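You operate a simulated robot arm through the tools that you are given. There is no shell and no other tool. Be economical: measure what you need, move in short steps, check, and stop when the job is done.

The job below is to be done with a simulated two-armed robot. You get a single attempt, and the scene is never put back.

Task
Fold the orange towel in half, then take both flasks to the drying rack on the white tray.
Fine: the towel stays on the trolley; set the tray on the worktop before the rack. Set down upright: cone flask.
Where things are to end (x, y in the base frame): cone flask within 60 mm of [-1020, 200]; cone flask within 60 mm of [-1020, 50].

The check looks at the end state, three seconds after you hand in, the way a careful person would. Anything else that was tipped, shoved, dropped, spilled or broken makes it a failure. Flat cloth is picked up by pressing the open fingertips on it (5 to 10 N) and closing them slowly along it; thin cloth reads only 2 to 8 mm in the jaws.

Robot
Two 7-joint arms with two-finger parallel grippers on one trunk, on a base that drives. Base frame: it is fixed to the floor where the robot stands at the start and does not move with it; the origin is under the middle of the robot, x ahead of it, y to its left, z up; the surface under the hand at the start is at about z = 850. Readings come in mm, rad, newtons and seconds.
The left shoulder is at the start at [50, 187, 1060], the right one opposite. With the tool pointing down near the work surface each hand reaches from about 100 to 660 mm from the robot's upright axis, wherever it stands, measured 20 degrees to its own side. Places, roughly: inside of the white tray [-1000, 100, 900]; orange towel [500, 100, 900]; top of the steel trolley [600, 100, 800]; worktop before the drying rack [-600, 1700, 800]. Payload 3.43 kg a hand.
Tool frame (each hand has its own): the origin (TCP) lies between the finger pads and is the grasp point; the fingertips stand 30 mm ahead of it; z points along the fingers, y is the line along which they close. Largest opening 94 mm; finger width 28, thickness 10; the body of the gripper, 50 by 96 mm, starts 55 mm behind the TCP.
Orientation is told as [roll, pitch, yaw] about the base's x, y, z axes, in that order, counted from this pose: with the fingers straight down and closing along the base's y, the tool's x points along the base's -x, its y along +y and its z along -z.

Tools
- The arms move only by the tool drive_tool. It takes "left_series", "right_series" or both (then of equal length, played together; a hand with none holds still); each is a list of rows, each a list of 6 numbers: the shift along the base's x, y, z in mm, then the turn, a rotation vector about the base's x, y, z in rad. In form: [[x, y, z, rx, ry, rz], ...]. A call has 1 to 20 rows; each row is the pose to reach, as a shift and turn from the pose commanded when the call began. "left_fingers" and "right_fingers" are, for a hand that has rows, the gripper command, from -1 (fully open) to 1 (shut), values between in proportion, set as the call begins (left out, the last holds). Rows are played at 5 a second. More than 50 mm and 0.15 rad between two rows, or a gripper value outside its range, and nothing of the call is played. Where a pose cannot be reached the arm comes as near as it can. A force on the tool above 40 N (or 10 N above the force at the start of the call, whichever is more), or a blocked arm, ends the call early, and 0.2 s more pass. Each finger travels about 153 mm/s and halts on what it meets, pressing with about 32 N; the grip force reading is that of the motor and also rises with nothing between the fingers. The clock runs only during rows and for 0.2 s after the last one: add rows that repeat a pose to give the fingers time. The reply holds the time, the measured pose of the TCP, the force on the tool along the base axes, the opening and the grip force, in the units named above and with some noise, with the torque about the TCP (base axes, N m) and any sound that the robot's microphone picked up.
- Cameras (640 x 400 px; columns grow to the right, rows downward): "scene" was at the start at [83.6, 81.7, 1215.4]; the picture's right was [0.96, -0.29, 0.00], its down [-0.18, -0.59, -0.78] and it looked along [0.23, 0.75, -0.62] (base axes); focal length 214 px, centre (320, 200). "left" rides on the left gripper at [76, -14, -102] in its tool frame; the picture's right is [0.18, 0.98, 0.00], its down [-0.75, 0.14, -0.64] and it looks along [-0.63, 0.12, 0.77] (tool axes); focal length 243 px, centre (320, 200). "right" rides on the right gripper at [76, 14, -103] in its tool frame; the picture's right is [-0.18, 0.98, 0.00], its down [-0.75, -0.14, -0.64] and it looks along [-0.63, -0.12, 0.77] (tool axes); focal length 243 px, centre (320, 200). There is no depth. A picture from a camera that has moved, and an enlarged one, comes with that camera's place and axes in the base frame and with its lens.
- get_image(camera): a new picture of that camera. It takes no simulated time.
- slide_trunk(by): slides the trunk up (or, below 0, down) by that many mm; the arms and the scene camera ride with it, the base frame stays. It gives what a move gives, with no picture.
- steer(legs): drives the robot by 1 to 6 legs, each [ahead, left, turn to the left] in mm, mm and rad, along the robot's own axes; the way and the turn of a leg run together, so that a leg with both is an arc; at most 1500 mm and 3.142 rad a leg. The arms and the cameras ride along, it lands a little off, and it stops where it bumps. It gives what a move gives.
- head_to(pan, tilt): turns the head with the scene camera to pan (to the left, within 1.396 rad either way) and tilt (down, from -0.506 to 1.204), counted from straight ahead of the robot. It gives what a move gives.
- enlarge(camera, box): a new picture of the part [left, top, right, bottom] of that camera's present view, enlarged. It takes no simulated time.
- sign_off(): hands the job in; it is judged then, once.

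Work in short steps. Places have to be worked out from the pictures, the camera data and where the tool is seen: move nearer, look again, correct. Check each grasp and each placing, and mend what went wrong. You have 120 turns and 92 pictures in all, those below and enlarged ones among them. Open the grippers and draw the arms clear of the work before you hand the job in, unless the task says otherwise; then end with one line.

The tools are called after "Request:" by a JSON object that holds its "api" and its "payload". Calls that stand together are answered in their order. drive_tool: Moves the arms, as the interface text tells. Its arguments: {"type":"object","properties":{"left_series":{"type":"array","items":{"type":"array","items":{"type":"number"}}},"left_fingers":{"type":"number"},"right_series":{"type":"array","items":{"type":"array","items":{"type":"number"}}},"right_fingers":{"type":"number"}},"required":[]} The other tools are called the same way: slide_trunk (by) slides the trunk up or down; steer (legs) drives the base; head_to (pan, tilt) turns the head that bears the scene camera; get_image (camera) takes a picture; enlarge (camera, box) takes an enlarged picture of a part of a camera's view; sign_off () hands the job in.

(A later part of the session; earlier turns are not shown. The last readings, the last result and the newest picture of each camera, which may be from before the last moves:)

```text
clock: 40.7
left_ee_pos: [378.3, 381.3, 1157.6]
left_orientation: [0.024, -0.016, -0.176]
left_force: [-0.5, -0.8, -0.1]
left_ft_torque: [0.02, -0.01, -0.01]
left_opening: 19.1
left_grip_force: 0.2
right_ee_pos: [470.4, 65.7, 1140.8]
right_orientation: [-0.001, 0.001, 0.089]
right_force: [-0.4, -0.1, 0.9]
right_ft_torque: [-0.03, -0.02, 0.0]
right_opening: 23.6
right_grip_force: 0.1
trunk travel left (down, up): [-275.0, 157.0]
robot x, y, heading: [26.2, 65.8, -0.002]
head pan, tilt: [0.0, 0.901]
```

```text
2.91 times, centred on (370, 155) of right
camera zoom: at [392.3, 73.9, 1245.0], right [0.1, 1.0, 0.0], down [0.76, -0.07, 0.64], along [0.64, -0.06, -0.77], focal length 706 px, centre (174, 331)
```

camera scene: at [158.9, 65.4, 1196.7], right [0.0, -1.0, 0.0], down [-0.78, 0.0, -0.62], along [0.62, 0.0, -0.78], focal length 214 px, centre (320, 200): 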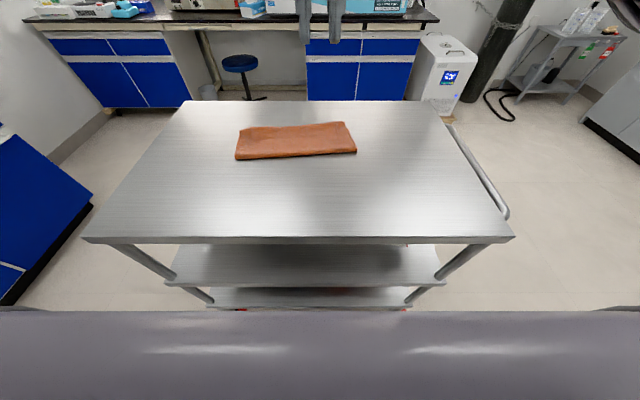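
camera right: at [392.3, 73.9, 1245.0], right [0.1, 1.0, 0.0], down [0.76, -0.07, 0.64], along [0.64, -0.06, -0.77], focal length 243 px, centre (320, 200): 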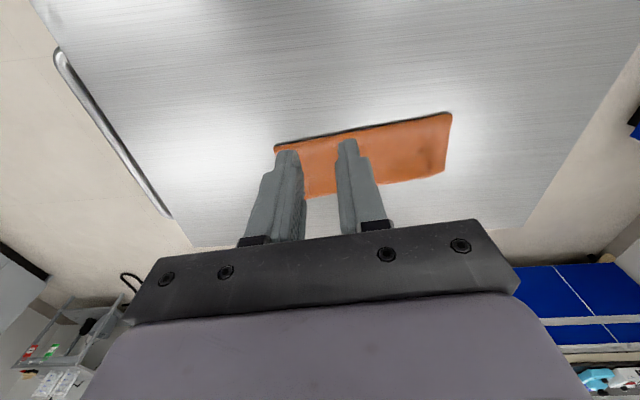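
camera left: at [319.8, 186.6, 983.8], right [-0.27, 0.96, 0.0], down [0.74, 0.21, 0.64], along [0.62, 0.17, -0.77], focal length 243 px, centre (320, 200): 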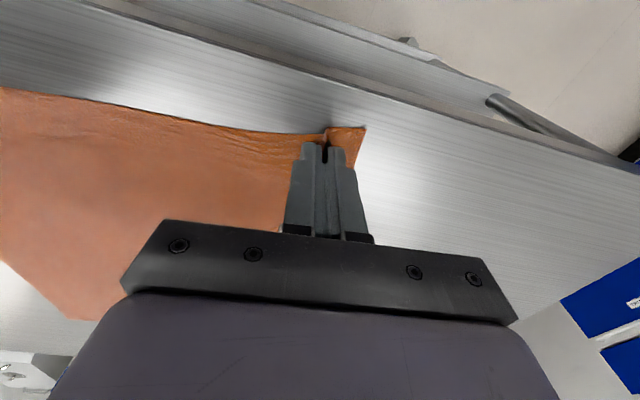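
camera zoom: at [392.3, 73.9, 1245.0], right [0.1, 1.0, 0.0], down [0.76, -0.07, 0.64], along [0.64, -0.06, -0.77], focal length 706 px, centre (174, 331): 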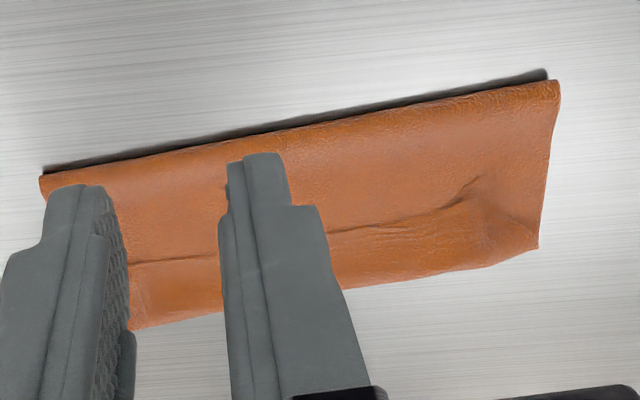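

The towel is folded over and stays on the trolley, with a rolled hem at its far edge. I'll keep that for now and may tidy it later if turns allow. Next I'll back off and turn round to look for the tray and flasks.

Request:
{"api": "steer", "payload": {"legs": [[-120, 0, 0], [0, 0, 3.14]]}}

Request:
{"api": "head_to", "payload": {"pan": 0.0, "tilt": 0.6}}

Request:
{"api": "get_image", "payload": {"camera": "scene"}}

```text
clock: 49.3
left_ee_pos: [-454.8, -244.8, 1158.3]
left_orientation: [0.024, -0.018, 2.959]
left_force: [0.2, 0.6, 0.9]
left_ft_torque: [0.05, 0.02, -0.03]
left_opening: 18.7
left_grip_force: 0.1
right_ee_pos: [-543.3, 70.6, 1141.7]
right_orientation: [0.001, -0.001, -3.06]
right_force: [0.0, -0.3, -0.3]
right_ft_torque: [0.03, 0.01, 0.02]
right_opening: 23.7
right_grip_force: 0.0
trunk travel left (down, up): [-275.0, 157.0]
robot x, y, heading: [-99.0, 68.3, 3.138]
head pan, tilt: [0.0, 0.901]
```

```text
clock: 50.1
left_ee_pos: [-454.9, -244.6, 1157.0]
left_orientation: [0.024, -0.018, 2.958]
left_force: [0.2, -0.1, -0.7]
left_ft_torque: [-0.03, 0.03, -0.02]
left_opening: 18.8
left_grip_force: 0.0
right_ee_pos: [-544.1, 71.0, 1141.4]
right_orientation: [-0.001, 0.001, -3.06]
right_force: [-0.3, -0.3, 0.6]
right_ft_torque: [0.02, 0.01, -0.02]
right_opening: 23.4
right_grip_force: 0.2
trunk travel left (down, up): [-275.0, 157.0]
robot x, y, heading: [-95.2, 66.7, 3.131]
head pan, tilt: [0.0, 0.6]
```

```text
69 pictures are left
camera scene: at [-244.8, 66.7, 1221.4], right [0.01, 1.0, 0.0], down [0.57, 0.0, -0.82], along [-0.82, 0.01, -0.57], focal length 214 px, centre (320, 200)
```

scene: 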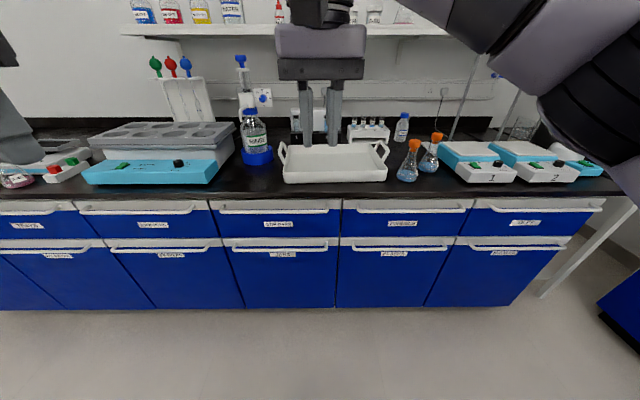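

The white tray spans roughly x −885…−1125, y −40…305, with a handle at each end. Two stoppered cone flasks stand to its right near (−900,380) and (−970,490). The given points (−1020,200) and (−1020,50) are slots in the tray where it stands now. So I'll load the flasks there, then carry the tray to the rack worktop. I'm driving nearer.

Request:
{"api": "steer", "payload": {"legs": [[300, 0, 0.005]]}}

Request:
{"api": "head_to", "payload": {"pan": -0.25, "tilt": 0.8}}

Request:
{"api": "get_image", "payload": {"camera": "scene"}}

Request:
{"api": "get_image", "payload": {"camera": "right"}}

```text
clock: 52.1
left_ee_pos: [-751.1, -246.3, 1157.8]
left_orientation: [0.024, -0.018, 2.965]
left_force: [0.5, -0.4, 0.0]
left_ft_torque: [0.04, -0.04, 0.01]
left_opening: 18.6
left_grip_force: 0.1
right_ee_pos: [-843.9, 68.2, 1141.3]
right_orientation: [0.0, -0.001, -3.052]
right_force: [-0.5, 0.6, -0.1]
right_ft_torque: [-0.02, 0.02, -0.05]
right_opening: 23.4
right_grip_force: 0.1
trunk travel left (down, up): [-275.0, 157.0]
robot x, y, heading: [-397.4, 70.2, 3.14]
head pan, tilt: [0.0, 0.6]
```

```text
clock: 52.9
left_ee_pos: [-751.3, -246.2, 1158.3]
left_orientation: [0.023, -0.017, 2.966]
left_force: [-0.3, 0.0, -0.5]
left_ft_torque: [0.0, -0.01, 0.04]
left_opening: 18.7
left_grip_force: 0.0
right_ee_pos: [-842.2, 67.3, 1141.4]
right_orientation: [-0.001, 0.001, -3.053]
right_force: [0.3, -0.5, -0.8]
right_ft_torque: [-0.02, -0.01, -0.03]
right_opening: 23.7
right_grip_force: 0.1
trunk travel left (down, up): [-275.0, 157.0]
robot x, y, heading: [-394.9, 67.4, 3.136]
head pan, tilt: [-0.25, 0.799]
```

```text
68 pictures are left
camera scene: at [-533.5, 86.8, 1204.6], right [0.25, 0.97, 0.0], down [0.69, -0.18, -0.7], along [-0.68, 0.17, -0.72], focal length 214 px, centre (320, 200)
```

scene: 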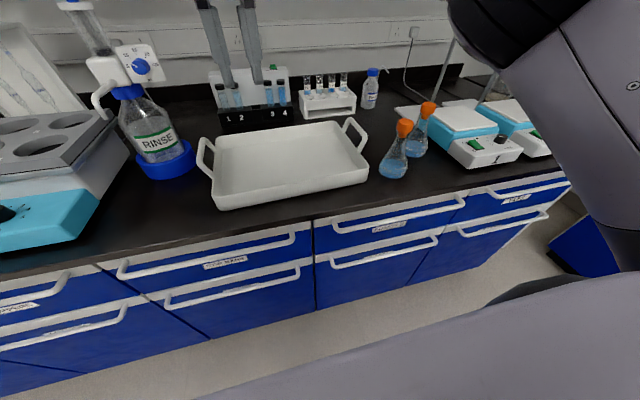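

```text
67 pictures are left
camera right: at [-765.1, 60.6, 1244.7], right [-0.1, -1.0, 0.0], down [-0.76, 0.07, 0.64], along [-0.64, 0.06, -0.77], focal length 243 px, centre (320, 200)
```

right: 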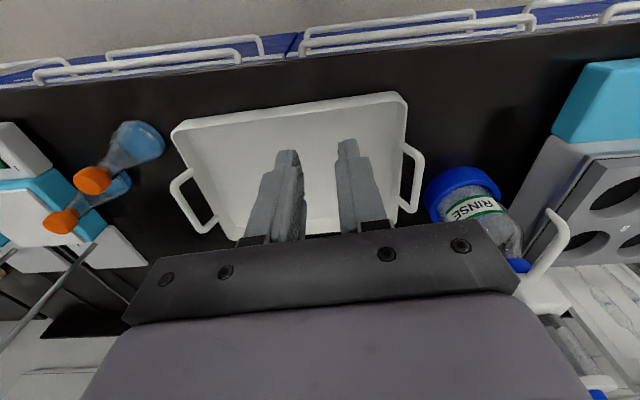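

Two views agree on bench z ≈ 850, with flask 1 at about (−925,386) and flask 2 at about (−1003,500). I'll enlarge the flasks to see the neck and stopper heights.

Request:
{"api": "enlarge", "payload": {"camera": "scene", "box": [350, 90, 470, 190]}}

Request:
{"api": "enlarge", "payload": {"camera": "scene", "box": [180, 100, 400, 220]}}

```text
4.00 times, centred on (410, 140) of scene
camera zoom: at [-533.5, 86.8, 1204.6], right [0.25, 0.97, 0.0], down [0.69, -0.18, -0.7], along [-0.68, 0.17, -0.72], focal length 858 px, centre (-40, 440)
```

zoom: 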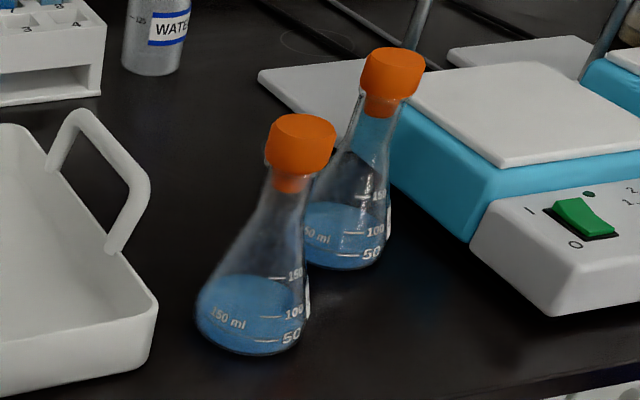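

```text
2.91 times, centred on (290, 160) of scene
camera zoom: at [-533.5, 86.8, 1204.6], right [0.25, 0.97, 0.0], down [0.69, -0.18, -0.7], along [-0.68, 0.17, -0.72], focal length 624 px, centre (407, 316)
```

zoom: 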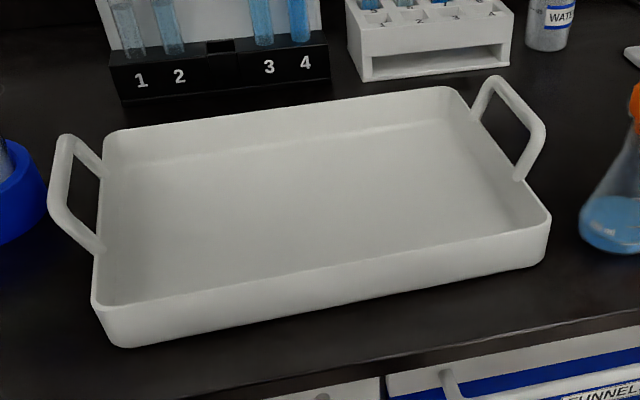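

The cap is about 40 mm wide over a neck of about 24 mm (z ≈ 930–950), so I'll grip the neck from the side with near-level fingers. The gripper camera must then be on top to clear the tray rim. I'll test turning the right wrist half round.

Request:
{"api": "drive_tool", "payload": {"right_series": [[5, 10, 0, 0, 0, 0.15], [10, 20, 0, 0, 0, 0.3], [15, 30, 0, 0, 0, 0.45], [20, 40, 0, 0, 0, 0.6], [25, 50, 0, 0, 0, 0.75], [30, 60, 0, 0, 0, 0.9], [35, 70, 0, 0, 0, 1.05], [40, 80, 0, 0, 0, 1.2], [45, 90, 0, 0, 0, 1.35], [50, 100, 0, 0, 0, 1.5], [55, 110, 0, 0, 0, 1.65], [60, 120, 0, 0, 0, 1.8], [65, 130, 0, 0, 0, 1.95], [70, 140, 0, 0, 0, 2.1], [75, 150, 0, 0, 0, 2.25], [80, 160, 0, 0, 0, 2.4], [85, 170, 0, 0, 0, 2.55], [90, 180, 0, 0, 0, 2.7], [95, 190, 0, 0, 0, 2.85], [100, 200, 0, 0, 0, 3.0]], "right_fingers": -1}}

```text
clock: 55.9
left_ee_pos: [-750.9, -247.6, 1159.1]
left_orientation: [0.024, -0.018, 2.966]
left_force: [-0.1, 0.2, 0.2]
left_ft_torque: [0.0, 0.03, -0.02]
left_opening: 18.9
left_grip_force: 0.0
right_ee_pos: [-595.4, 150.0, 1091.1]
right_orientation: [0.047, -0.052, -1.078]
right_force: [-21.8, -7.9, 4.8]
right_ft_torque: [0.08, -0.38, -0.16]
right_opening: 81.0
right_grip_force: 0.0
right hand out of reach, approached as far as the arm can: row 7, 8, 9, 10, 11, 12, 13, 14, 15
trunk travel left (down, up): [-275.0, 157.0]
robot x, y, heading: [-396.0, 66.9, 3.142]
head pan, tilt: [-0.25, 0.799]
stopped in row 15 (right hand): the force on the tool passed its limit at 53 N (the readings are from after the stop); the commanded pose is now the measured one
```

That direction reached the wrist limit and the hand touched the robot's own body. I'll move it forward, away from the body, and turn back.

Request:
{"api": "drive_tool", "payload": {"right_series": [[-25, 5, 3, 0, 0, 0], [-50, 10, 8, 0, 0, -0.1], [-80, 20, 15, 0, 0, -0.25], [-110, 30, 20, 0, 0, -0.4], [-130, 40, 30, 0, 0, -0.55], [-150, 50, 40, 0, 0, -0.7]]}}

Request:
{"api": "get_image", "payload": {"camera": "scene"}}

```text
clock: 57.3
left_ee_pos: [-751.5, -245.2, 1157.7]
left_orientation: [0.025, -0.019, 2.965]
left_force: [-0.2, -0.8, -0.4]
left_ft_torque: [0.0, 0.01, 0.03]
left_opening: 18.8
left_grip_force: 0.1
right_ee_pos: [-723.1, 192.4, 1123.7]
right_orientation: [0.044, -0.05, -1.769]
right_force: [0.6, 0.2, 0.5]
right_ft_torque: [0.02, -0.01, -0.02]
right_opening: 94.1
right_grip_force: 0.1
right hand out of reach, approached as far as the arm can: row 1, 2, 3, 4, 5, 6
trunk travel left (down, up): [-275.0, 157.0]
robot x, y, heading: [-401.8, 66.7, 3.14]
head pan, tilt: [-0.25, 0.799]
```

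```text
64 pictures are left
camera scene: at [-533.6, 86.9, 1204.5], right [0.25, 0.97, 0.0], down [0.69, -0.18, -0.7], along [-0.68, 0.17, -0.72], focal length 214 px, centre (320, 200)
```

scene: 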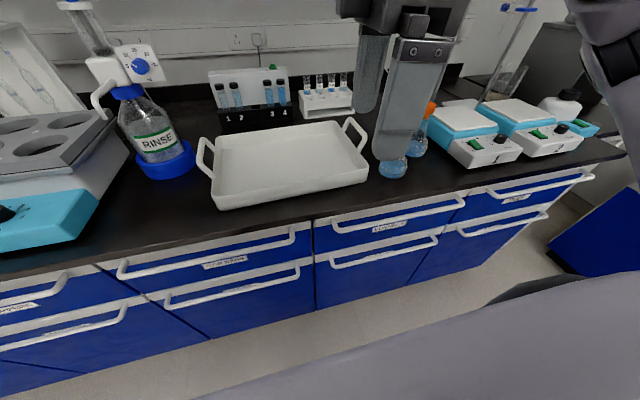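

The + side limit is near a relative yaw of 1.3. I'll try the other way round, keeping the hand well in front of the body.

Request:
{"api": "drive_tool", "payload": {"right_series": [[-5, 5, 2, 0, 0, -0.15], [-10, 10, 4, 0, 0, -0.3], [-15, 15, 6, 0, 0, -0.45], [-20, 20, 8, 0, 0, -0.6], [-25, 25, 10, 0, 0, -0.75], [-30, 30, 12, 0, 0, -0.9], [-35, 35, 14, 0, 0, -1.05], [-40, 40, 16, 0, 0, -1.2], [-40, 45, 18, 0, 0, -1.35], [-40, 50, 20, 0, 0, -1.5], [-40, 50, 20, 0, 0, -1.65], [-40, 50, 20, 0, 0, -1.8], [-40, 50, 20, 0, 0, -1.95], [-40, 50, 20, 0, 0, -2.1], [-40, 50, 20, 0, 0, -2.25]]}}

Request:
{"api": "drive_tool", "payload": {"right_series": [[0, 0, 0, 0, 0, -0.15], [0, 0, 0, 0, 0, -0.3], [0, 0, 0, 0, 0, -0.45], [0, 0, 0, 0, 0, -0.6], [0, 0, 0, 0, 0, -0.75], [0, 0, 0, 0, 0, -0.9]]}}

```text
clock: 60.5
left_ee_pos: [-751.2, -246.4, 1157.9]
left_orientation: [0.024, -0.02, 2.964]
left_force: [-0.1, -0.6, 0.1]
left_ft_torque: [0.0, 0.0, 0.0]
left_opening: 19.0
left_grip_force: 0.2
right_ee_pos: [-763.2, 239.2, 1142.6]
right_orientation: [0.044, -0.049, 2.267]
right_force: [-0.2, -1.0, -0.1]
right_ft_torque: [-0.01, 0.03, 0.0]
right_opening: 94.1
right_grip_force: 0.1
trunk travel left (down, up): [-275.0, 157.0]
robot x, y, heading: [-401.5, 68.0, 3.141]
head pan, tilt: [-0.25, 0.799]
```

```text
clock: 61.9
left_ee_pos: [-751.4, -245.1, 1158.7]
left_orientation: [0.024, -0.018, 2.965]
left_force: [0.0, -0.5, 0.3]
left_ft_torque: [-0.01, -0.04, -0.02]
left_opening: 18.8
left_grip_force: 0.0
right_ee_pos: [-763.7, 240.4, 1143.1]
right_orientation: [0.042, -0.05, 1.366]
right_force: [0.5, 0.0, 0.1]
right_ft_torque: [0.01, 0.03, 0.02]
right_opening: 94.0
right_grip_force: 0.1
trunk travel left (down, up): [-275.0, 157.0]
robot x, y, heading: [-399.8, 68.0, 3.141]
head pan, tilt: [-0.25, 0.799]
```

The wrist turns freely this way and is at yaw 1.37 now. I'll continue toward 0.

Request:
{"api": "drive_tool", "payload": {"right_series": [[0, 0, 0, 0, 0, -0.15], [0, 0, 0, 0, 0, -0.3], [0, 0, 0, 0, 0, -0.45], [0, 0, 0, 0, 0, -0.6], [0, 0, 0, 0, 0, -0.75], [0, 0, 0, 0, 0, -0.9], [0, 0, 0, 0, 0, -1.05], [0, 0, 0, 0, 0, -1.2], [0, 0, 0, 0, 0, -1.35]]}}

```text
clock: 63.9
left_ee_pos: [-752.0, -246.7, 1158.4]
left_orientation: [0.024, -0.018, 2.966]
left_force: [0.7, 0.4, 0.2]
left_ft_torque: [0.02, -0.02, -0.03]
left_opening: 18.5
left_grip_force: 0.0
right_ee_pos: [-763.3, 239.7, 1143.1]
right_orientation: [0.043, -0.051, 0.017]
right_force: [0.2, 0.4, 0.6]
right_ft_torque: [0.0, 0.01, 0.02]
right_opening: 94.0
right_grip_force: 0.1
trunk travel left (down, up): [-275.0, 157.0]
robot x, y, heading: [-400.8, 67.6, 3.146]
head pan, tilt: [-0.25, 0.799]
```

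The half-turn worked (yaw 0.02). Now I'll pitch the fingers forward to near level while moving over toward flask 1, staying high.

Request:
{"api": "drive_tool", "payload": {"right_series": [[0, 14, -9, 0, 0.14, 0], [0, 28, -18, 0, 0.28, 0], [0, 42, -27, 0, 0.42, 0], [0, 56, -36, 0, 0.56, 0], [0, 70, -45, 0, 0.7, 0], [0, 84, -54, 0, 0.84, 0], [0, 98, -63, 0, 0.98, 0], [0, 112, -72, 0, 1.12, 0], [0, 126, -81, 0, 1.26, 0], [0, 140, -90, 0, 1.38, 0], [0, 140, -90, 0, 1.38, 0]]}}

Request:
{"api": "get_image", "payload": {"camera": "right"}}

Request:
{"api": "get_image", "payload": {"camera": "scene"}}

```text
clock: 66.3
left_ee_pos: [-750.9, -245.9, 1158.7]
left_orientation: [0.024, -0.017, 2.964]
left_force: [0.4, 0.3, -1.0]
left_ft_torque: [0.01, 0.0, 0.0]
left_opening: 18.8
left_grip_force: 0.1
right_ee_pos: [-825.1, 409.6, 1074.9]
right_orientation: [0.128, 1.33, 0.085]
right_force: [0.3, -0.9, 0.3]
right_ft_torque: [-0.02, -0.01, -0.02]
right_opening: 93.8
right_grip_force: 0.1
right hand out of reach, approached as far as the arm can: row 7, 8, 9, 10, 11
trunk travel left (down, up): [-275.0, 157.0]
robot x, y, heading: [-397.1, 70.8, 3.139]
head pan, tilt: [-0.25, 0.799]
```

```text
63 pictures are left
camera right: at [-744.3, 417.5, 1174.7], right [0.08, 0.99, -0.15], down [0.8, -0.15, -0.58], along [-0.6, -0.07, -0.8], focal length 243 px, centre (320, 200)
```

right: 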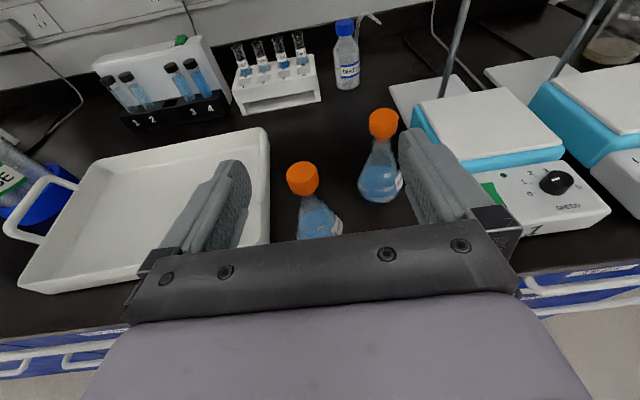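

```text
62 pictures are left
camera scene: at [-533.6, 86.7, 1204.6], right [0.25, 0.97, 0.0], down [0.69, -0.18, -0.7], along [-0.68, 0.17, -0.72], focal length 214 px, centre (320, 200)
```

scene: 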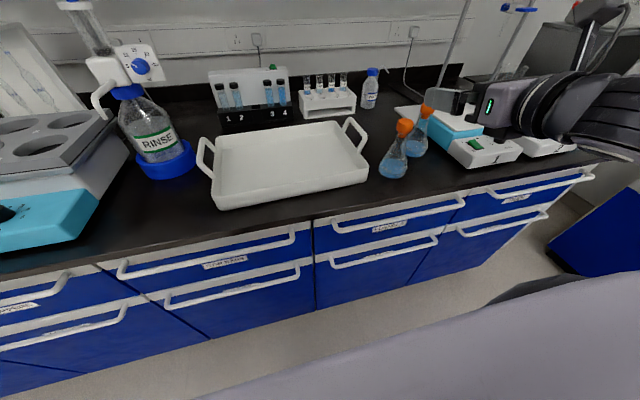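

The camera is now on top. From this view, flask 1 is at (−926,384) and flask 2 at (−994,489). The arm is cramped this near, so I'll back the base up 60 mm, then align with flask 1's neck.

Request:
{"api": "steer", "payload": {"legs": [[-60, 0, 0]]}}

Request:
{"api": "drive_tool", "payload": {"right_series": [[-15, -6, -20, 0, 0, 0], [-30, -13, -45, 0, 0, 0], [-45, -20, -70, 0, 0, 0], [-58, -25, -95, 0, 0, 0], [-70, -26, -115, 0, 0, 0], [-70, -26, -130, 0, 0, 0]], "right_fingers": -0.28}}

Request:
{"api": "get_image", "payload": {"camera": "right"}}

```text
clock: 67.3
left_ee_pos: [-692.4, -247.1, 1158.0]
left_orientation: [0.023, -0.019, 2.967]
left_force: [0.7, 0.5, 0.2]
left_ft_torque: [0.02, -0.03, 0.01]
left_opening: 18.7
left_grip_force: 0.2
right_ee_pos: [-767.0, 409.4, 1076.8]
right_orientation: [0.125, 1.33, 0.084]
right_force: [-0.7, 0.5, 0.3]
right_ft_torque: [-0.01, 0.0, -0.01]
right_opening: 93.8
right_grip_force: 0.1
trunk travel left (down, up): [-275.0, 157.0]
robot x, y, heading: [-337.3, 63.7, 3.141]
head pan, tilt: [-0.25, 0.799]
```

```text
clock: 68.7
left_ee_pos: [-691.8, -247.4, 1159.4]
left_orientation: [0.025, -0.018, 2.966]
left_force: [-0.9, -1.5, 0.3]
left_ft_torque: [-0.01, 0.0, -0.01]
left_opening: 18.8
left_grip_force: 0.1
right_ee_pos: [-810.7, 387.1, 1011.9]
right_orientation: [0.149, 1.332, 0.118]
right_force: [-0.4, -0.4, 0.1]
right_ft_torque: [-0.02, 0.0, 0.01]
right_opening: 60.3
right_grip_force: 0.1
right hand out of reach, approached as far as the arm can: row 3, 4, 5, 6
trunk travel left (down, up): [-275.0, 157.0]
robot x, y, heading: [-337.6, 66.6, 3.139]
head pan, tilt: [-0.25, 0.799]
```

```text
61 pictures are left
camera right: at [-728.3, 395.8, 1111.0], right [0.07, 0.99, -0.14], down [0.8, -0.14, -0.59], along [-0.6, -0.07, -0.8], focal length 243 px, centre (320, 200)
```

right: 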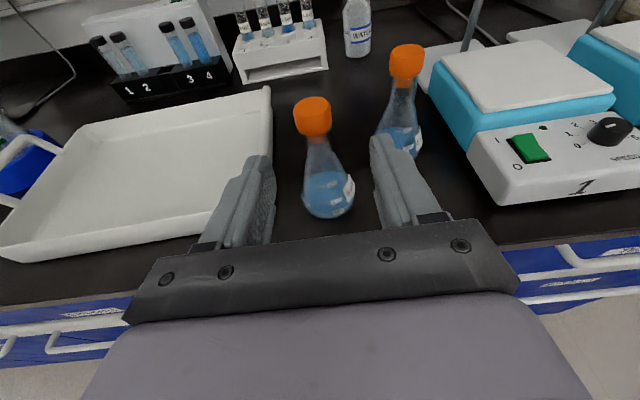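

The view is good and the flask is centred between the fingers, but the arm won't go lower here. I'll lower the trunk by 72 mm instead.

Request:
{"api": "slide_trunk", "payload": {"by": -72}}

Request:
{"api": "get_image", "payload": {"camera": "right"}}

```text
clock: 69.8
left_ee_pos: [-692.2, -245.4, 1087.0]
left_orientation: [0.024, -0.017, 2.966]
left_force: [0.4, 0.2, -0.4]
left_ft_torque: [0.0, -0.03, -0.05]
left_opening: 19.1
left_grip_force: 0.0
right_ee_pos: [-810.7, 387.8, 940.1]
right_orientation: [0.15, 1.332, 0.119]
right_force: [-0.7, 0.3, 0.1]
right_ft_torque: [0.02, 0.02, 0.0]
right_opening: 60.3
right_grip_force: 0.1
trunk travel left (down, up): [-203.0, 229.0]
robot x, y, heading: [-335.0, 67.7, 3.144]
head pan, tilt: [-0.25, 0.799]
```

```text
60 pictures are left
camera right: at [-728.1, 395.9, 1039.2], right [0.07, 0.99, -0.14], down [0.8, -0.14, -0.59], along [-0.6, -0.07, -0.8], focal length 243 px, centre (320, 200)
```

right: 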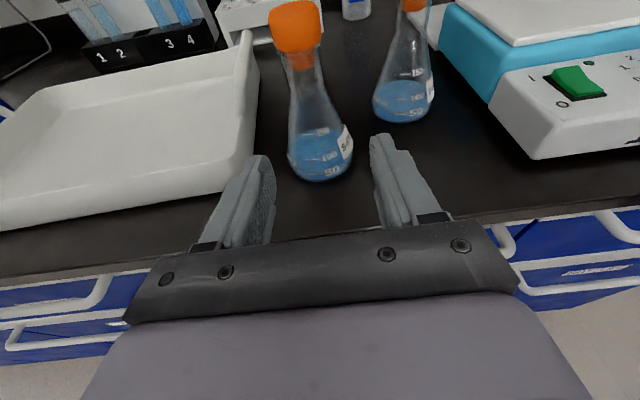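

Flask 1's neck is at about (−926,383) and the fingers are level with it, below the cap. Moving straight in.

Request:
{"api": "drive_tool", "payload": {"right_series": [[-20, -1, 0, 0, 0, 0], [-42, -2, 0, 0, 0, 0], [-64, -3, 0, 0, 0, 0], [-86, -4, 0, 0, 0, 0], [-106, -4, -1, 0, 0, 0], [-106, -4, -1, 0, 0, 0]]}}

Request:
{"api": "get_image", "payload": {"camera": "right"}}

Request:
{"api": "enlarge", "payload": {"camera": "scene", "box": [340, 40, 500, 160]}}

```text
clock: 71.2
left_ee_pos: [-690.8, -246.0, 1086.7]
left_orientation: [0.022, -0.018, 2.967]
left_force: [0.4, -0.7, -0.4]
left_ft_torque: [0.02, 0.05, 0.0]
left_opening: 18.6
left_grip_force: 0.1
right_ee_pos: [-916.6, 381.8, 939.9]
right_orientation: [0.149, 1.331, 0.12]
right_force: [0.2, -0.9, -0.6]
right_ft_torque: [0.03, -0.03, 0.0]
right_opening: 60.3
right_grip_force: 0.0
trunk travel left (down, up): [-203.0, 229.0]
robot x, y, heading: [-337.0, 67.6, 3.14]
head pan, tilt: [-0.25, 0.799]
```

```text
59 pictures are left
camera right: at [-834.9, 391.6, 1038.7], right [0.07, 0.99, -0.14], down [0.8, -0.14, -0.59], along [-0.6, -0.07, -0.8], focal length 243 px, centre (320, 200)
```

right: 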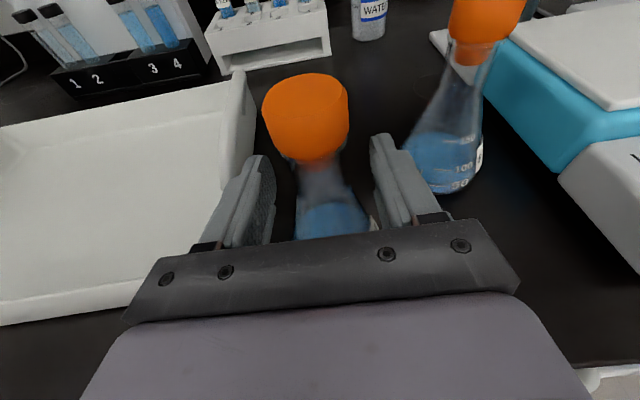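

```text
3.33 times, centred on (420, 100) of scene
camera zoom: at [-474.1, 86.8, 1132.6], right [0.25, 0.97, 0.0], down [0.69, -0.18, -0.7], along [-0.68, 0.17, -0.72], focal length 715 px, centre (-13, 533)
```

zoom: 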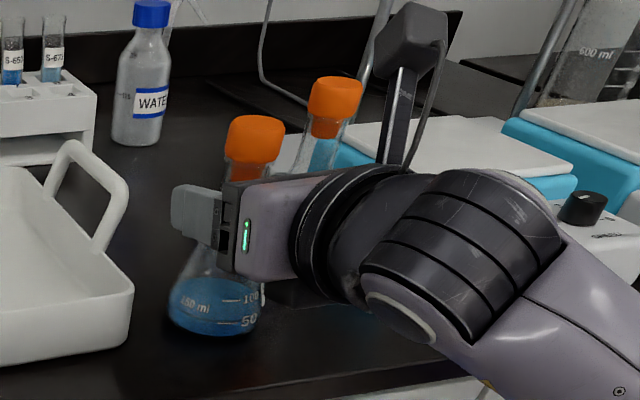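

The cap is at (−929,383), right between and above the fingers. Closing on the neck.

Request:
{"api": "drive_tool", "payload": {"right_series": [[0, 1, 0, 0, 0, 0], [0, 1, 0, 0, 0, 0]], "right_fingers": 0.2}}

Request:
{"api": "drive_tool", "payload": {"right_series": [[0, 0, 0, 0, 0, 0], [0, 0, 0, 0, 0, 0], [0, 0, 0, 0, 0, 0]], "right_fingers": 1}}

```text
clock: 71.8
left_ee_pos: [-692.0, -246.1, 1085.6]
left_orientation: [0.024, -0.016, 2.967]
left_force: [0.9, 0.1, 0.4]
left_ft_torque: [-0.03, 0.0, 0.0]
left_opening: 18.9
left_grip_force: 0.1
right_ee_pos: [-916.5, 383.3, 939.8]
right_orientation: [0.146, 1.333, 0.118]
right_force: [-0.7, -1.1, 0.9]
right_ft_torque: [-0.07, 0.0, 0.0]
right_opening: 37.9
right_grip_force: 0.4
trunk travel left (down, up): [-203.0, 229.0]
robot x, y, heading: [-337.4, 67.8, 3.137]
head pan, tilt: [-0.25, 0.799]
```

```text
clock: 72.6
left_ee_pos: [-691.7, -246.9, 1084.9]
left_orientation: [0.024, -0.017, 2.967]
left_force: [0.9, 0.1, 0.5]
left_ft_torque: [-0.01, -0.02, 0.01]
left_opening: 18.7
left_grip_force: 0.1
right_ee_pos: [-917.1, 382.5, 939.9]
right_orientation: [0.146, 1.334, 0.118]
right_force: [-0.6, -2.3, 2.1]
right_ft_torque: [-0.28, 0.04, -0.01]
right_opening: 34.1
right_grip_force: 31.7
trunk travel left (down, up): [-203.0, 229.0]
robot x, y, heading: [-339.0, 68.2, 3.144]
head pan, tilt: [-0.25, 0.799]
```

Gripped at 34 mm on the neck and shoulder with firm force. A careful lift next.

Request:
{"api": "drive_tool", "payload": {"right_series": [[0, 0, 4, 0, 0, 0], [0, 0, 12, 0, 0, 0], [0, 0, 25, 0, 0, 0], [0, 0, 25, 0, 0, 0]]}}

Request:
{"api": "get_image", "payload": {"camera": "right"}}

```text
clock: 73.6
left_ee_pos: [-692.6, -247.5, 1086.2]
left_orientation: [0.024, -0.017, 2.967]
left_force: [-0.8, -0.9, 0.5]
left_ft_torque: [0.02, -0.01, 0.0]
left_opening: 18.8
left_grip_force: 0.0
right_ee_pos: [-914.9, 384.2, 963.4]
right_orientation: [0.15, 1.33, 0.119]
right_force: [0.2, 0.1, -1.6]
right_ft_torque: [0.0, 0.0, -0.02]
right_opening: 33.9
right_grip_force: 31.9
trunk travel left (down, up): [-203.0, 229.0]
robot x, y, heading: [-337.0, 65.8, 3.146]
head pan, tilt: [-0.25, 0.799]
```

```text
57 pictures are left
camera right: at [-834.3, 393.1, 1062.5], right [0.07, 0.99, -0.14], down [0.8, -0.14, -0.59], along [-0.6, -0.07, -0.8], focal length 243 px, centre (320, 200)
```

right: 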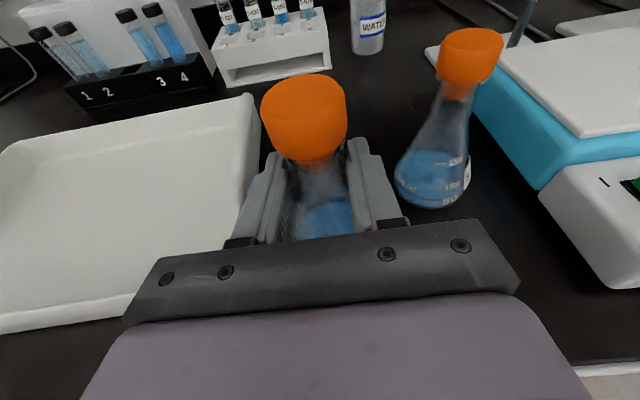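

The flask hangs upright in the grip. I'll raise it above the rim and swing it to the left over the tray's front.

Request:
{"api": "drive_tool", "payload": {"right_series": [[0, 0, 20, 0, 0, 0], [0, 0, 40, 0, 0, 0], [0, 0, 58, 0, 0, 0], [0, -25, 60, 0, 0, 0], [0, -50, 60, 0, 0, 0], [0, -75, 60, 0, 0, 0], [0, -100, 60, 0, 0, 0], [0, -125, 60, 0, 0, 0], [0, -150, 60, 0, 0, 0]]}}

```text
clock: 75.6
left_ee_pos: [-691.2, -246.6, 1085.7]
left_orientation: [0.023, -0.017, 2.966]
left_force: [0.2, 0.6, -0.3]
left_ft_torque: [-0.01, -0.03, -0.01]
left_opening: 19.1
left_grip_force: 0.0
right_ee_pos: [-916.4, 233.7, 1024.2]
right_orientation: [0.149, 1.332, 0.115]
right_force: [0.1, 0.0, -0.9]
right_ft_torque: [0.01, 0.0, 0.0]
right_opening: 33.8
right_grip_force: 32.2
trunk travel left (down, up): [-203.0, 229.0]
robot x, y, heading: [-337.5, 67.4, 3.144]
head pan, tilt: [-0.25, 0.799]
```

The reach is fine. I'll continue to over the far slot at (−1020,50).

Request:
{"api": "drive_tool", "payload": {"right_series": [[0, -30, 0, 0, 0, 0], [0, -60, 0, 0, 0, 0], [0, -90, 0, 0, 0, 0], [0, -120, 0, 0, 0, 0], [-15, -150, 0, 0, 0, 0], [-40, -175, 0, 0, 0, 0], [-65, -184, 0, 0, 0, 0], [-95, -184, 0, 0, 0, 0], [-95, -184, 0, 0, 0, 0]]}}

Request:
{"api": "get_image", "payload": {"camera": "right"}}

Request:
{"api": "head_to", "payload": {"pan": 0.1, "tilt": 0.7}}

Request:
{"api": "get_image", "payload": {"camera": "scene"}}

```text
clock: 77.6
left_ee_pos: [-692.3, -246.1, 1084.7]
left_orientation: [0.023, -0.019, 2.964]
left_force: [-0.3, 0.6, -0.1]
left_ft_torque: [0.01, 0.0, 0.0]
left_opening: 19.0
left_grip_force: 0.1
right_ee_pos: [-1011.0, 50.1, 1022.4]
right_orientation: [0.149, 1.331, 0.12]
right_force: [-0.2, 0.1, -1.4]
right_ft_torque: [-0.02, 0.0, 0.04]
right_opening: 33.3
right_grip_force: 32.1
trunk travel left (down, up): [-203.0, 229.0]
robot x, y, heading: [-336.5, 72.5, 3.139]
head pan, tilt: [-0.25, 0.799]
```

```text
56 pictures are left
camera right: at [-929.3, 58.0, 1121.6], right [0.07, 0.99, -0.14], down [0.8, -0.14, -0.59], along [-0.6, -0.08, -0.8], focal length 243 px, centre (320, 200)
```

right: 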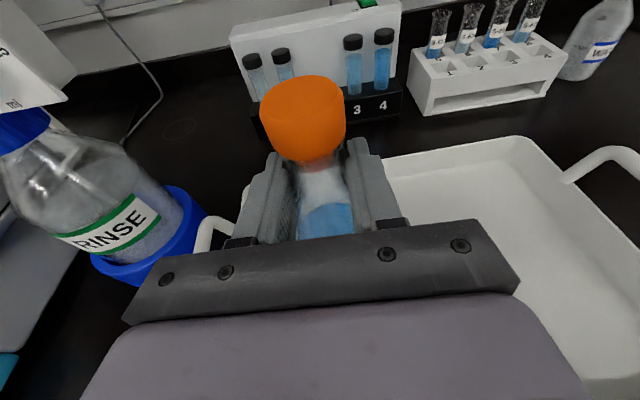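

```text
clock: 78.4
left_ee_pos: [-691.9, -246.7, 1085.7]
left_orientation: [0.024, -0.017, 2.968]
left_force: [0.5, 1.5, 1.0]
left_ft_torque: [0.01, 0.0, 0.0]
left_opening: 19.0
left_grip_force: 0.1
right_ee_pos: [-1011.2, 48.9, 1023.2]
right_orientation: [0.147, 1.332, 0.119]
right_force: [0.1, -0.4, -2.0]
right_ft_torque: [-0.01, 0.02, 0.03]
right_opening: 33.4
right_grip_force: 31.9
trunk travel left (down, up): [-203.0, 229.0]
robot x, y, heading: [-338.0, 67.7, 3.139]
head pan, tilt: [0.099, 0.7]
```

```text
55 pictures are left
camera scene: at [-480.5, 58.5, 1140.8], right [-0.1, 1.0, 0.0], down [0.64, 0.06, -0.76], along [-0.76, -0.08, -0.64], focal length 214 px, centre (320, 200)
```

scene: 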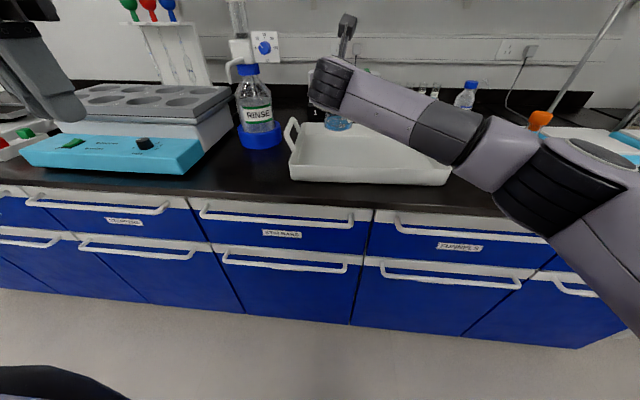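

It's over the slot and clear of the rim. Lowering toward the tray floor, with contact expected near TCP z ≈ 946.

Request:
{"api": "drive_tool", "payload": {"right_series": [[0, 0, -15, 0, 0, 0], [0, 0, -30, 0, 0, 0], [0, 0, -45, 0, 0, 0], [0, 0, -58, 0, 0, 0], [0, 0, -66, 0, 0, 0], [0, 0, -70, 0, 0, 0]]}}

Request:
{"api": "enlarge", "payload": {"camera": "scene", "box": [260, 80, 480, 200]}}

```text
clock: 79.8
left_ee_pos: [-692.2, -245.8, 1086.4]
left_orientation: [0.024, -0.019, 2.968]
left_force: [-0.6, -0.8, 0.0]
left_ft_torque: [0.02, 0.0, 0.0]
left_opening: 18.8
left_grip_force: 0.1
right_ee_pos: [-1010.5, 48.5, 953.5]
right_orientation: [0.146, 1.33, 0.118]
right_force: [0.5, -0.7, -1.6]
right_ft_torque: [0.02, 0.02, 0.0]
right_opening: 33.6
right_grip_force: 32.3
trunk travel left (down, up): [-203.0, 229.0]
robot x, y, heading: [-337.9, 69.5, 3.142]
head pan, tilt: [0.099, 0.7]
```

```text
2.91 times, centred on (370, 140) of scene
camera zoom: at [-480.5, 58.4, 1140.8], right [-0.1, 1.0, 0.0], down [0.64, 0.06, -0.76], along [-0.76, -0.08, -0.64], focal length 624 px, centre (174, 374)
```

zoom: 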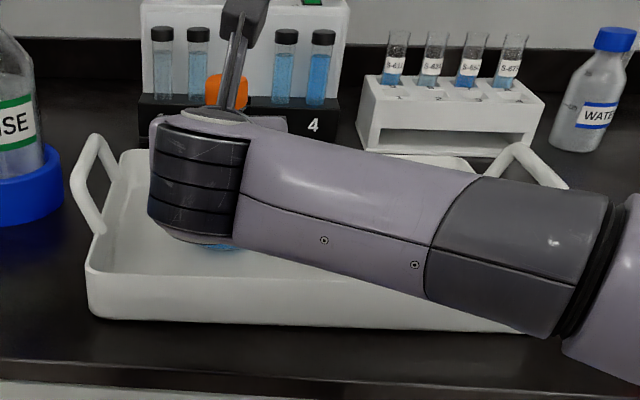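

Still free at z 953. I'll lower in 1.5 mm steps.

Request:
{"api": "drive_tool", "payload": {"right_series": [[0, 0, -1.5, 0, 0, 0], [0, 0, -3, 0, 0, 0], [0, 0, -4.5, 0, 0, 0], [0, 0, -6, 0, 0, 0]]}}

```text
clock: 80.8
left_ee_pos: [-692.7, -247.6, 1085.5]
left_orientation: [0.025, -0.017, 2.967]
left_force: [-1.0, -0.7, 0.3]
left_ft_torque: [-0.01, -0.01, 0.0]
left_opening: 18.8
left_grip_force: 0.2
right_ee_pos: [-1011.8, 49.1, 947.9]
right_orientation: [0.149, 1.328, 0.121]
right_force: [0.4, -0.4, -2.0]
right_ft_torque: [0.01, -0.02, -0.02]
right_opening: 33.2
right_grip_force: 32.3
trunk travel left (down, up): [-203.0, 229.0]
robot x, y, heading: [-339.9, 62.9, 3.145]
head pan, tilt: [0.099, 0.7]
```

No contact yet, so continuing down.

Request:
{"api": "drive_tool", "payload": {"right_series": [[0, 0, -1, 0, 0, 0], [0, 0, -2, 0, 0, 0], [0, 0, -3, 0, 0, 0], [0, 0, -4, 0, 0, 0]]}}

```text
clock: 81.8
left_ee_pos: [-691.4, -246.4, 1084.9]
left_orientation: [0.025, -0.017, 2.967]
left_force: [-0.4, 0.4, -0.4]
left_ft_torque: [-0.03, -0.02, 0.0]
left_opening: 18.7
left_grip_force: 0.1
right_ee_pos: [-1011.3, 49.7, 945.8]
right_orientation: [0.143, 1.337, 0.116]
right_force: [-3.9, -2.2, 10.2]
right_ft_torque: [-0.38, 0.41, -0.12]
right_opening: 33.3
right_grip_force: 32.0
trunk travel left (down, up): [-203.0, 229.0]
robot x, y, heading: [-338.0, 64.3, 3.142]
head pan, tilt: [0.099, 0.7]
```

The flask is on the tray floor at 10 N. I'll ease up 1 mm, then open.

Request:
{"api": "drive_tool", "payload": {"right_series": [[0, 0, 1, 0, 0, 0], [0, 0, 1.2, 0, 0, 0]]}}

Request:
{"api": "drive_tool", "payload": {"right_series": [[0, 0, 0, 0, 0, 0], [0, 0, 0, 0, 0, 0], [0, 0, 0, 0, 0, 0]], "right_fingers": -0.28}}

Request:
{"api": "drive_tool", "payload": {"right_series": [[15, 0, 1, 0, 0, 0], [35, 0, 3, 0, 0, 0], [60, 0, 6, 0, 0, 0], [80, 0, 20, 0, 0, 0], [90, 0, 50, 0, 0, 0], [95, 10, 75, 0, 0, 0]]}}

Request:
{"api": "get_image", "payload": {"camera": "right"}}

```text
clock: 82.4
left_ee_pos: [-690.4, -245.4, 1085.9]
left_orientation: [0.025, -0.02, 2.968]
left_force: [0.3, -0.2, 0.4]
left_ft_torque: [0.02, 0.02, 0.03]
left_opening: 19.0
left_grip_force: 0.1
right_ee_pos: [-1010.1, 49.8, 947.3]
right_orientation: [0.15, 1.334, 0.12]
right_force: [-3.9, -1.3, 12.4]
right_ft_torque: [-0.48, 0.4, -0.08]
right_opening: 33.3
right_grip_force: 31.8
trunk travel left (down, up): [-203.0, 229.0]
robot x, y, heading: [-338.0, 66.8, 3.14]
head pan, tilt: [0.099, 0.7]
```

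```text
clock: 83.2
left_ee_pos: [-691.4, -246.4, 1086.8]
left_orientation: [0.026, -0.017, 2.967]
left_force: [-0.6, 0.2, -0.3]
left_ft_torque: [0.0, 0.01, 0.02]
left_opening: 18.8
left_grip_force: 0.1
right_ee_pos: [-1010.7, 49.4, 944.9]
right_orientation: [0.148, 1.33, 0.118]
right_force: [-0.3, 0.7, -0.4]
right_ft_torque: [0.0, -0.03, 0.0]
right_opening: 60.3
right_grip_force: 0.1
trunk travel left (down, up): [-203.0, 229.0]
robot x, y, heading: [-338.7, 65.2, 3.141]
head pan, tilt: [0.099, 0.7]
```

```text
clock: 84.6
left_ee_pos: [-691.5, -247.2, 1085.7]
left_orientation: [0.024, -0.017, 2.966]
left_force: [-0.2, 0.5, -0.7]
left_ft_torque: [-0.02, -0.01, -0.01]
left_opening: 18.8
left_grip_force: 0.0
right_ee_pos: [-914.5, 60.8, 1019.8]
right_orientation: [0.15, 1.33, 0.12]
right_force: [-0.6, 0.2, -0.2]
right_ft_torque: [0.02, 0.02, -0.03]
right_opening: 60.3
right_grip_force: 0.0
trunk travel left (down, up): [-203.0, 229.0]
robot x, y, heading: [-339.4, 65.8, 3.142]
head pan, tilt: [0.099, 0.7]
```

```text
53 pictures are left
camera right: at [-833.6, 69.9, 1119.2], right [0.07, 0.99, -0.14], down [0.8, -0.14, -0.59], along [-0.6, -0.07, -0.8], focal length 243 px, centre (320, 200)
```

right: 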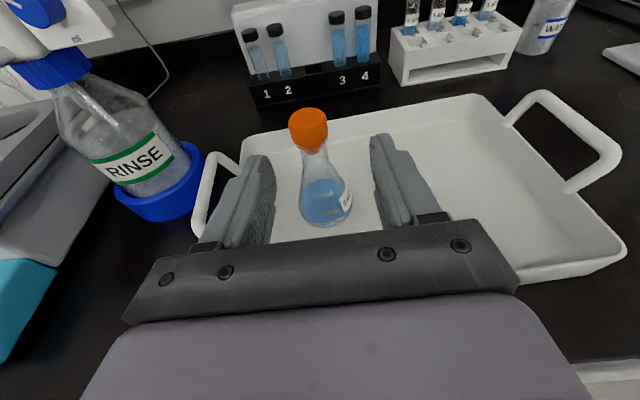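

Flask 1 stands upright in the tray. I'll shift the base 100 mm to the right and swing back out to flask 2.

Request:
{"api": "steer", "payload": {"legs": [[0, -100, 0]]}}

Request:
{"api": "drive_tool", "payload": {"right_series": [[5, 40, 0, 0, 0, 0], [10, 85, 0, 0, 0, 0], [15, 130, 0, 0, 0, 0], [20, 175, 0, 0, 0, 0], [25, 220, 0, 0, 0, 0], [30, 265, 0, 0, 0, 0], [30, 300, -10, 0, 0, 0], [30, 325, -30, 0, 0, 0], [30, 328, -55, 0, 0, 0], [30, 328, -78, 0, 0, 0]]}}

Request:
{"api": "get_image", "payload": {"camera": "right"}}

```text
clock: 86.2
left_ee_pos: [-692.4, -145.5, 1086.4]
left_orientation: [0.025, -0.018, 2.964]
left_force: [1.0, 0.2, 0.0]
left_ft_torque: [0.0, 0.01, 0.02]
left_opening: 18.9
left_grip_force: 0.1
right_ee_pos: [-915.2, 162.4, 1020.7]
right_orientation: [0.149, 1.331, 0.118]
right_force: [0.6, 0.7, 0.2]
right_ft_torque: [-0.02, 0.04, 0.03]
right_opening: 60.3
right_grip_force: 0.0
trunk travel left (down, up): [-203.0, 229.0]
robot x, y, heading: [-337.8, 163.3, 3.137]
head pan, tilt: [0.099, 0.7]
```

```text
clock: 88.3
left_ee_pos: [-692.5, -147.2, 1085.9]
left_orientation: [0.023, -0.017, 2.965]
left_force: [0.5, 0.9, -0.7]
left_ft_torque: [-0.04, -0.03, 0.0]
left_opening: 19.0
left_grip_force: 0.1
right_ee_pos: [-885.2, 490.0, 943.6]
right_orientation: [0.151, 1.33, 0.117]
right_force: [-0.1, -0.4, 0.8]
right_ft_torque: [0.01, 0.0, 0.01]
right_opening: 60.4
right_grip_force: 0.1
trunk travel left (down, up): [-203.0, 229.0]
robot x, y, heading: [-336.7, 168.0, 3.138]
head pan, tilt: [0.099, 0.7]
```

```text
52 pictures are left
camera right: at [-802.9, 498.0, 1041.6], right [0.07, 0.99, -0.14], down [0.8, -0.14, -0.59], along [-0.6, -0.07, -0.8], focal length 243 px, centre (320, 200)
```

right: 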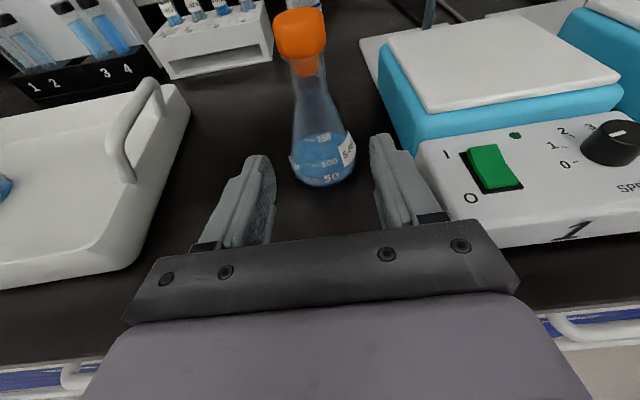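

Flask 2 is at (−996,488), well centred. Moving in.

Request:
{"api": "drive_tool", "payload": {"right_series": [[-20, 0, -1, 0, 0, 0], [-42, -1, -2, 0, 0, 0], [-64, -1, -3, 0, 0, 0], [-84, -2, -4, 0, 0, 0], [-101, -2, -4, 0, 0, 0], [-101, -2, -4, 0, 0, 0]]}}

Request:
{"api": "get_image", "payload": {"camera": "right"}}

```text
clock: 89.8
left_ee_pos: [-692.7, -145.3, 1086.3]
left_orientation: [0.023, -0.017, 2.964]
left_force: [0.0, -0.7, 0.0]
left_ft_torque: [0.02, 0.0, 0.02]
left_opening: 18.9
left_grip_force: 0.1
right_ee_pos: [-984.7, 488.7, 938.4]
right_orientation: [0.149, 1.331, 0.119]
right_force: [-0.6, -0.8, 0.3]
right_ft_torque: [0.0, 0.0, 0.0]
right_opening: 60.4
right_grip_force: 0.0
trunk travel left (down, up): [-203.0, 229.0]
robot x, y, heading: [-337.6, 163.6, 3.135]
head pan, tilt: [0.099, 0.7]
```

```text
51 pictures are left
camera right: at [-903.6, 497.4, 1037.1], right [0.07, 0.99, -0.14], down [0.8, -0.14, -0.59], along [-0.6, -0.07, -0.8], focal length 243 px, centre (320, 200)
```

right: 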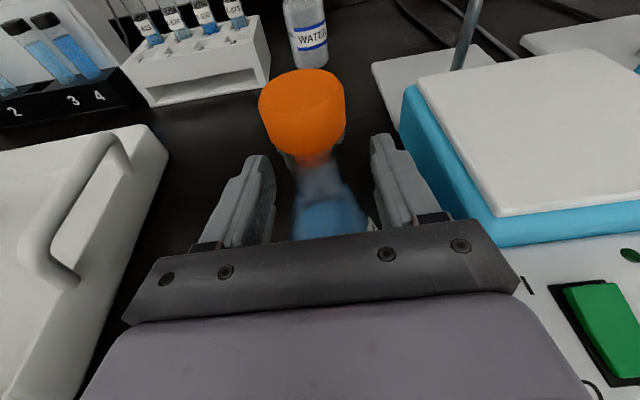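

The placement matches the first grasp. Closing, then a short lift.

Request:
{"api": "drive_tool", "payload": {"right_series": [[0, 0, 0, 0, 0, 0], [0, 0, 0, 0, 0, 0]], "right_fingers": 0.2}}

Request:
{"api": "drive_tool", "payload": {"right_series": [[0, 0, 0, 0, 0, 0], [0, 0, 0, 0, 0, 0], [0, 0, 0, 0, 0, 0]], "right_fingers": 1}}

Request:
{"api": "drive_tool", "payload": {"right_series": [[0, 0, 4, 0, 0, 0], [0, 0, 12, 0, 0, 0], [0, 0, 30, 0, 0, 0], [0, 0, 55, 0, 0, 0], [0, 0, 85, 0, 0, 0]]}}

Request:
{"api": "get_image", "payload": {"camera": "right"}}

```text
clock: 90.3
left_ee_pos: [-693.1, -145.9, 1086.4]
left_orientation: [0.025, -0.017, 2.964]
left_force: [-0.5, 0.6, 0.1]
left_ft_torque: [0.01, 0.01, 0.02]
left_opening: 19.2
left_grip_force: 0.0
right_ee_pos: [-985.6, 487.8, 938.7]
right_orientation: [0.149, 1.333, 0.117]
right_force: [-0.1, -0.4, 0.5]
right_ft_torque: [-0.03, 0.0, 0.01]
right_opening: 37.5
right_grip_force: 0.2
trunk travel left (down, up): [-203.0, 229.0]
robot x, y, heading: [-342.1, 166.5, 3.141]
head pan, tilt: [0.099, 0.7]
```

```text
clock: 91.2
left_ee_pos: [-691.8, -147.9, 1086.4]
left_orientation: [0.022, -0.018, 2.964]
left_force: [0.1, -0.7, -0.3]
left_ft_torque: [-0.02, 0.03, 0.02]
left_opening: 18.5
left_grip_force: 0.1
right_ee_pos: [-986.2, 488.5, 938.9]
right_orientation: [0.151, 1.333, 0.116]
right_force: [-0.5, -0.3, 1.6]
right_ft_torque: [0.01, 0.06, 0.05]
right_opening: 35.4
right_grip_force: 31.6
trunk travel left (down, up): [-203.0, 229.0]
robot x, y, heading: [-336.8, 168.5, 3.143]
head pan, tilt: [0.099, 0.7]
```

```text
clock: 92.3
left_ee_pos: [-692.4, -145.1, 1085.4]
left_orientation: [0.022, -0.017, 2.963]
left_force: [0.7, 0.0, 0.4]
left_ft_torque: [0.02, -0.03, -0.02]
left_opening: 18.9
left_grip_force: 0.0
right_ee_pos: [-987.0, 487.0, 1023.8]
right_orientation: [0.147, 1.331, 0.118]
right_force: [-0.6, 0.8, -0.7]
right_ft_torque: [0.0, -0.02, 0.0]
right_opening: 35.4
right_grip_force: 31.4
trunk travel left (down, up): [-203.0, 229.0]
robot x, y, heading: [-337.2, 166.3, 3.145]
head pan, tilt: [0.099, 0.7]
```

```text
50 pictures are left
camera right: at [-905.6, 496.0, 1122.2], right [0.07, 0.99, -0.14], down [0.8, -0.14, -0.59], along [-0.6, -0.07, -0.8], focal length 243 px, centre (320, 200)
```

right: 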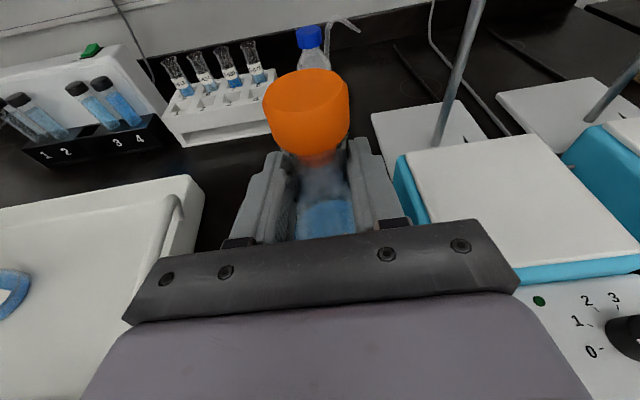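

Flask 2 is held. I'll draw it back, swing it left in front of the handle and move in over the slot at (−1020,200).

Request:
{"api": "drive_tool", "payload": {"right_series": [[25, 0, 3, 0, 0, 0], [50, 0, 5, 0, 0, 0], [75, -15, 5, 0, 0, 0], [80, -50, 5, 0, 0, 0], [80, -90, 5, 0, 0, 0], [80, -130, 5, 0, 0, 0], [80, -170, 5, 0, 0, 0], [80, -210, 5, 0, 0, 0], [75, -250, 5, 0, 0, 0], [55, -280, 5, 0, 0, 0], [25, -288, 5, 0, 0, 0], [0, -288, 5, 0, 0, 0], [-24, -288, 5, 0, 0, 0], [-24, -288, 5, 0, 0, 0]]}}

Request:
{"api": "get_image", "payload": {"camera": "right"}}

```text
clock: 95.3
left_ee_pos: [-692.2, -146.2, 1086.6]
left_orientation: [0.022, -0.018, 2.963]
left_force: [-0.4, 0.5, 0.3]
left_ft_torque: [0.02, 0.01, -0.02]
left_opening: 18.7
left_grip_force: 0.1
right_ee_pos: [-1011.9, 198.5, 1028.8]
right_orientation: [0.148, 1.329, 0.117]
right_force: [0.3, -0.3, -1.3]
right_ft_torque: [-0.04, -0.03, -0.01]
right_opening: 34.9
right_grip_force: 32.1
trunk travel left (down, up): [-203.0, 229.0]
robot x, y, heading: [-337.0, 164.6, 3.141]
head pan, tilt: [0.099, 0.7]
```

```text
49 pictures are left
camera right: at [-929.5, 207.6, 1127.7], right [0.07, 0.99, -0.14], down [0.8, -0.14, -0.59], along [-0.6, -0.07, -0.8], focal length 243 px, centre (320, 200)
```

right: 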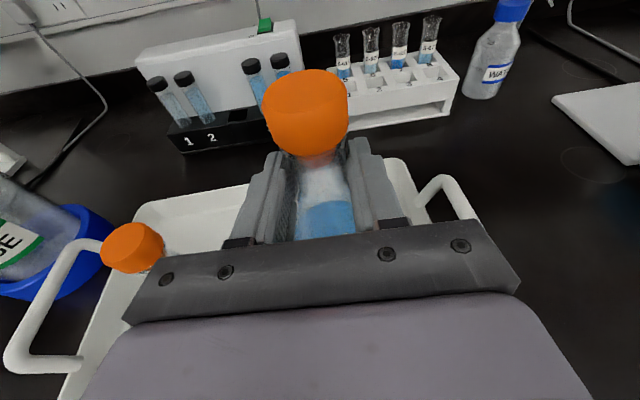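

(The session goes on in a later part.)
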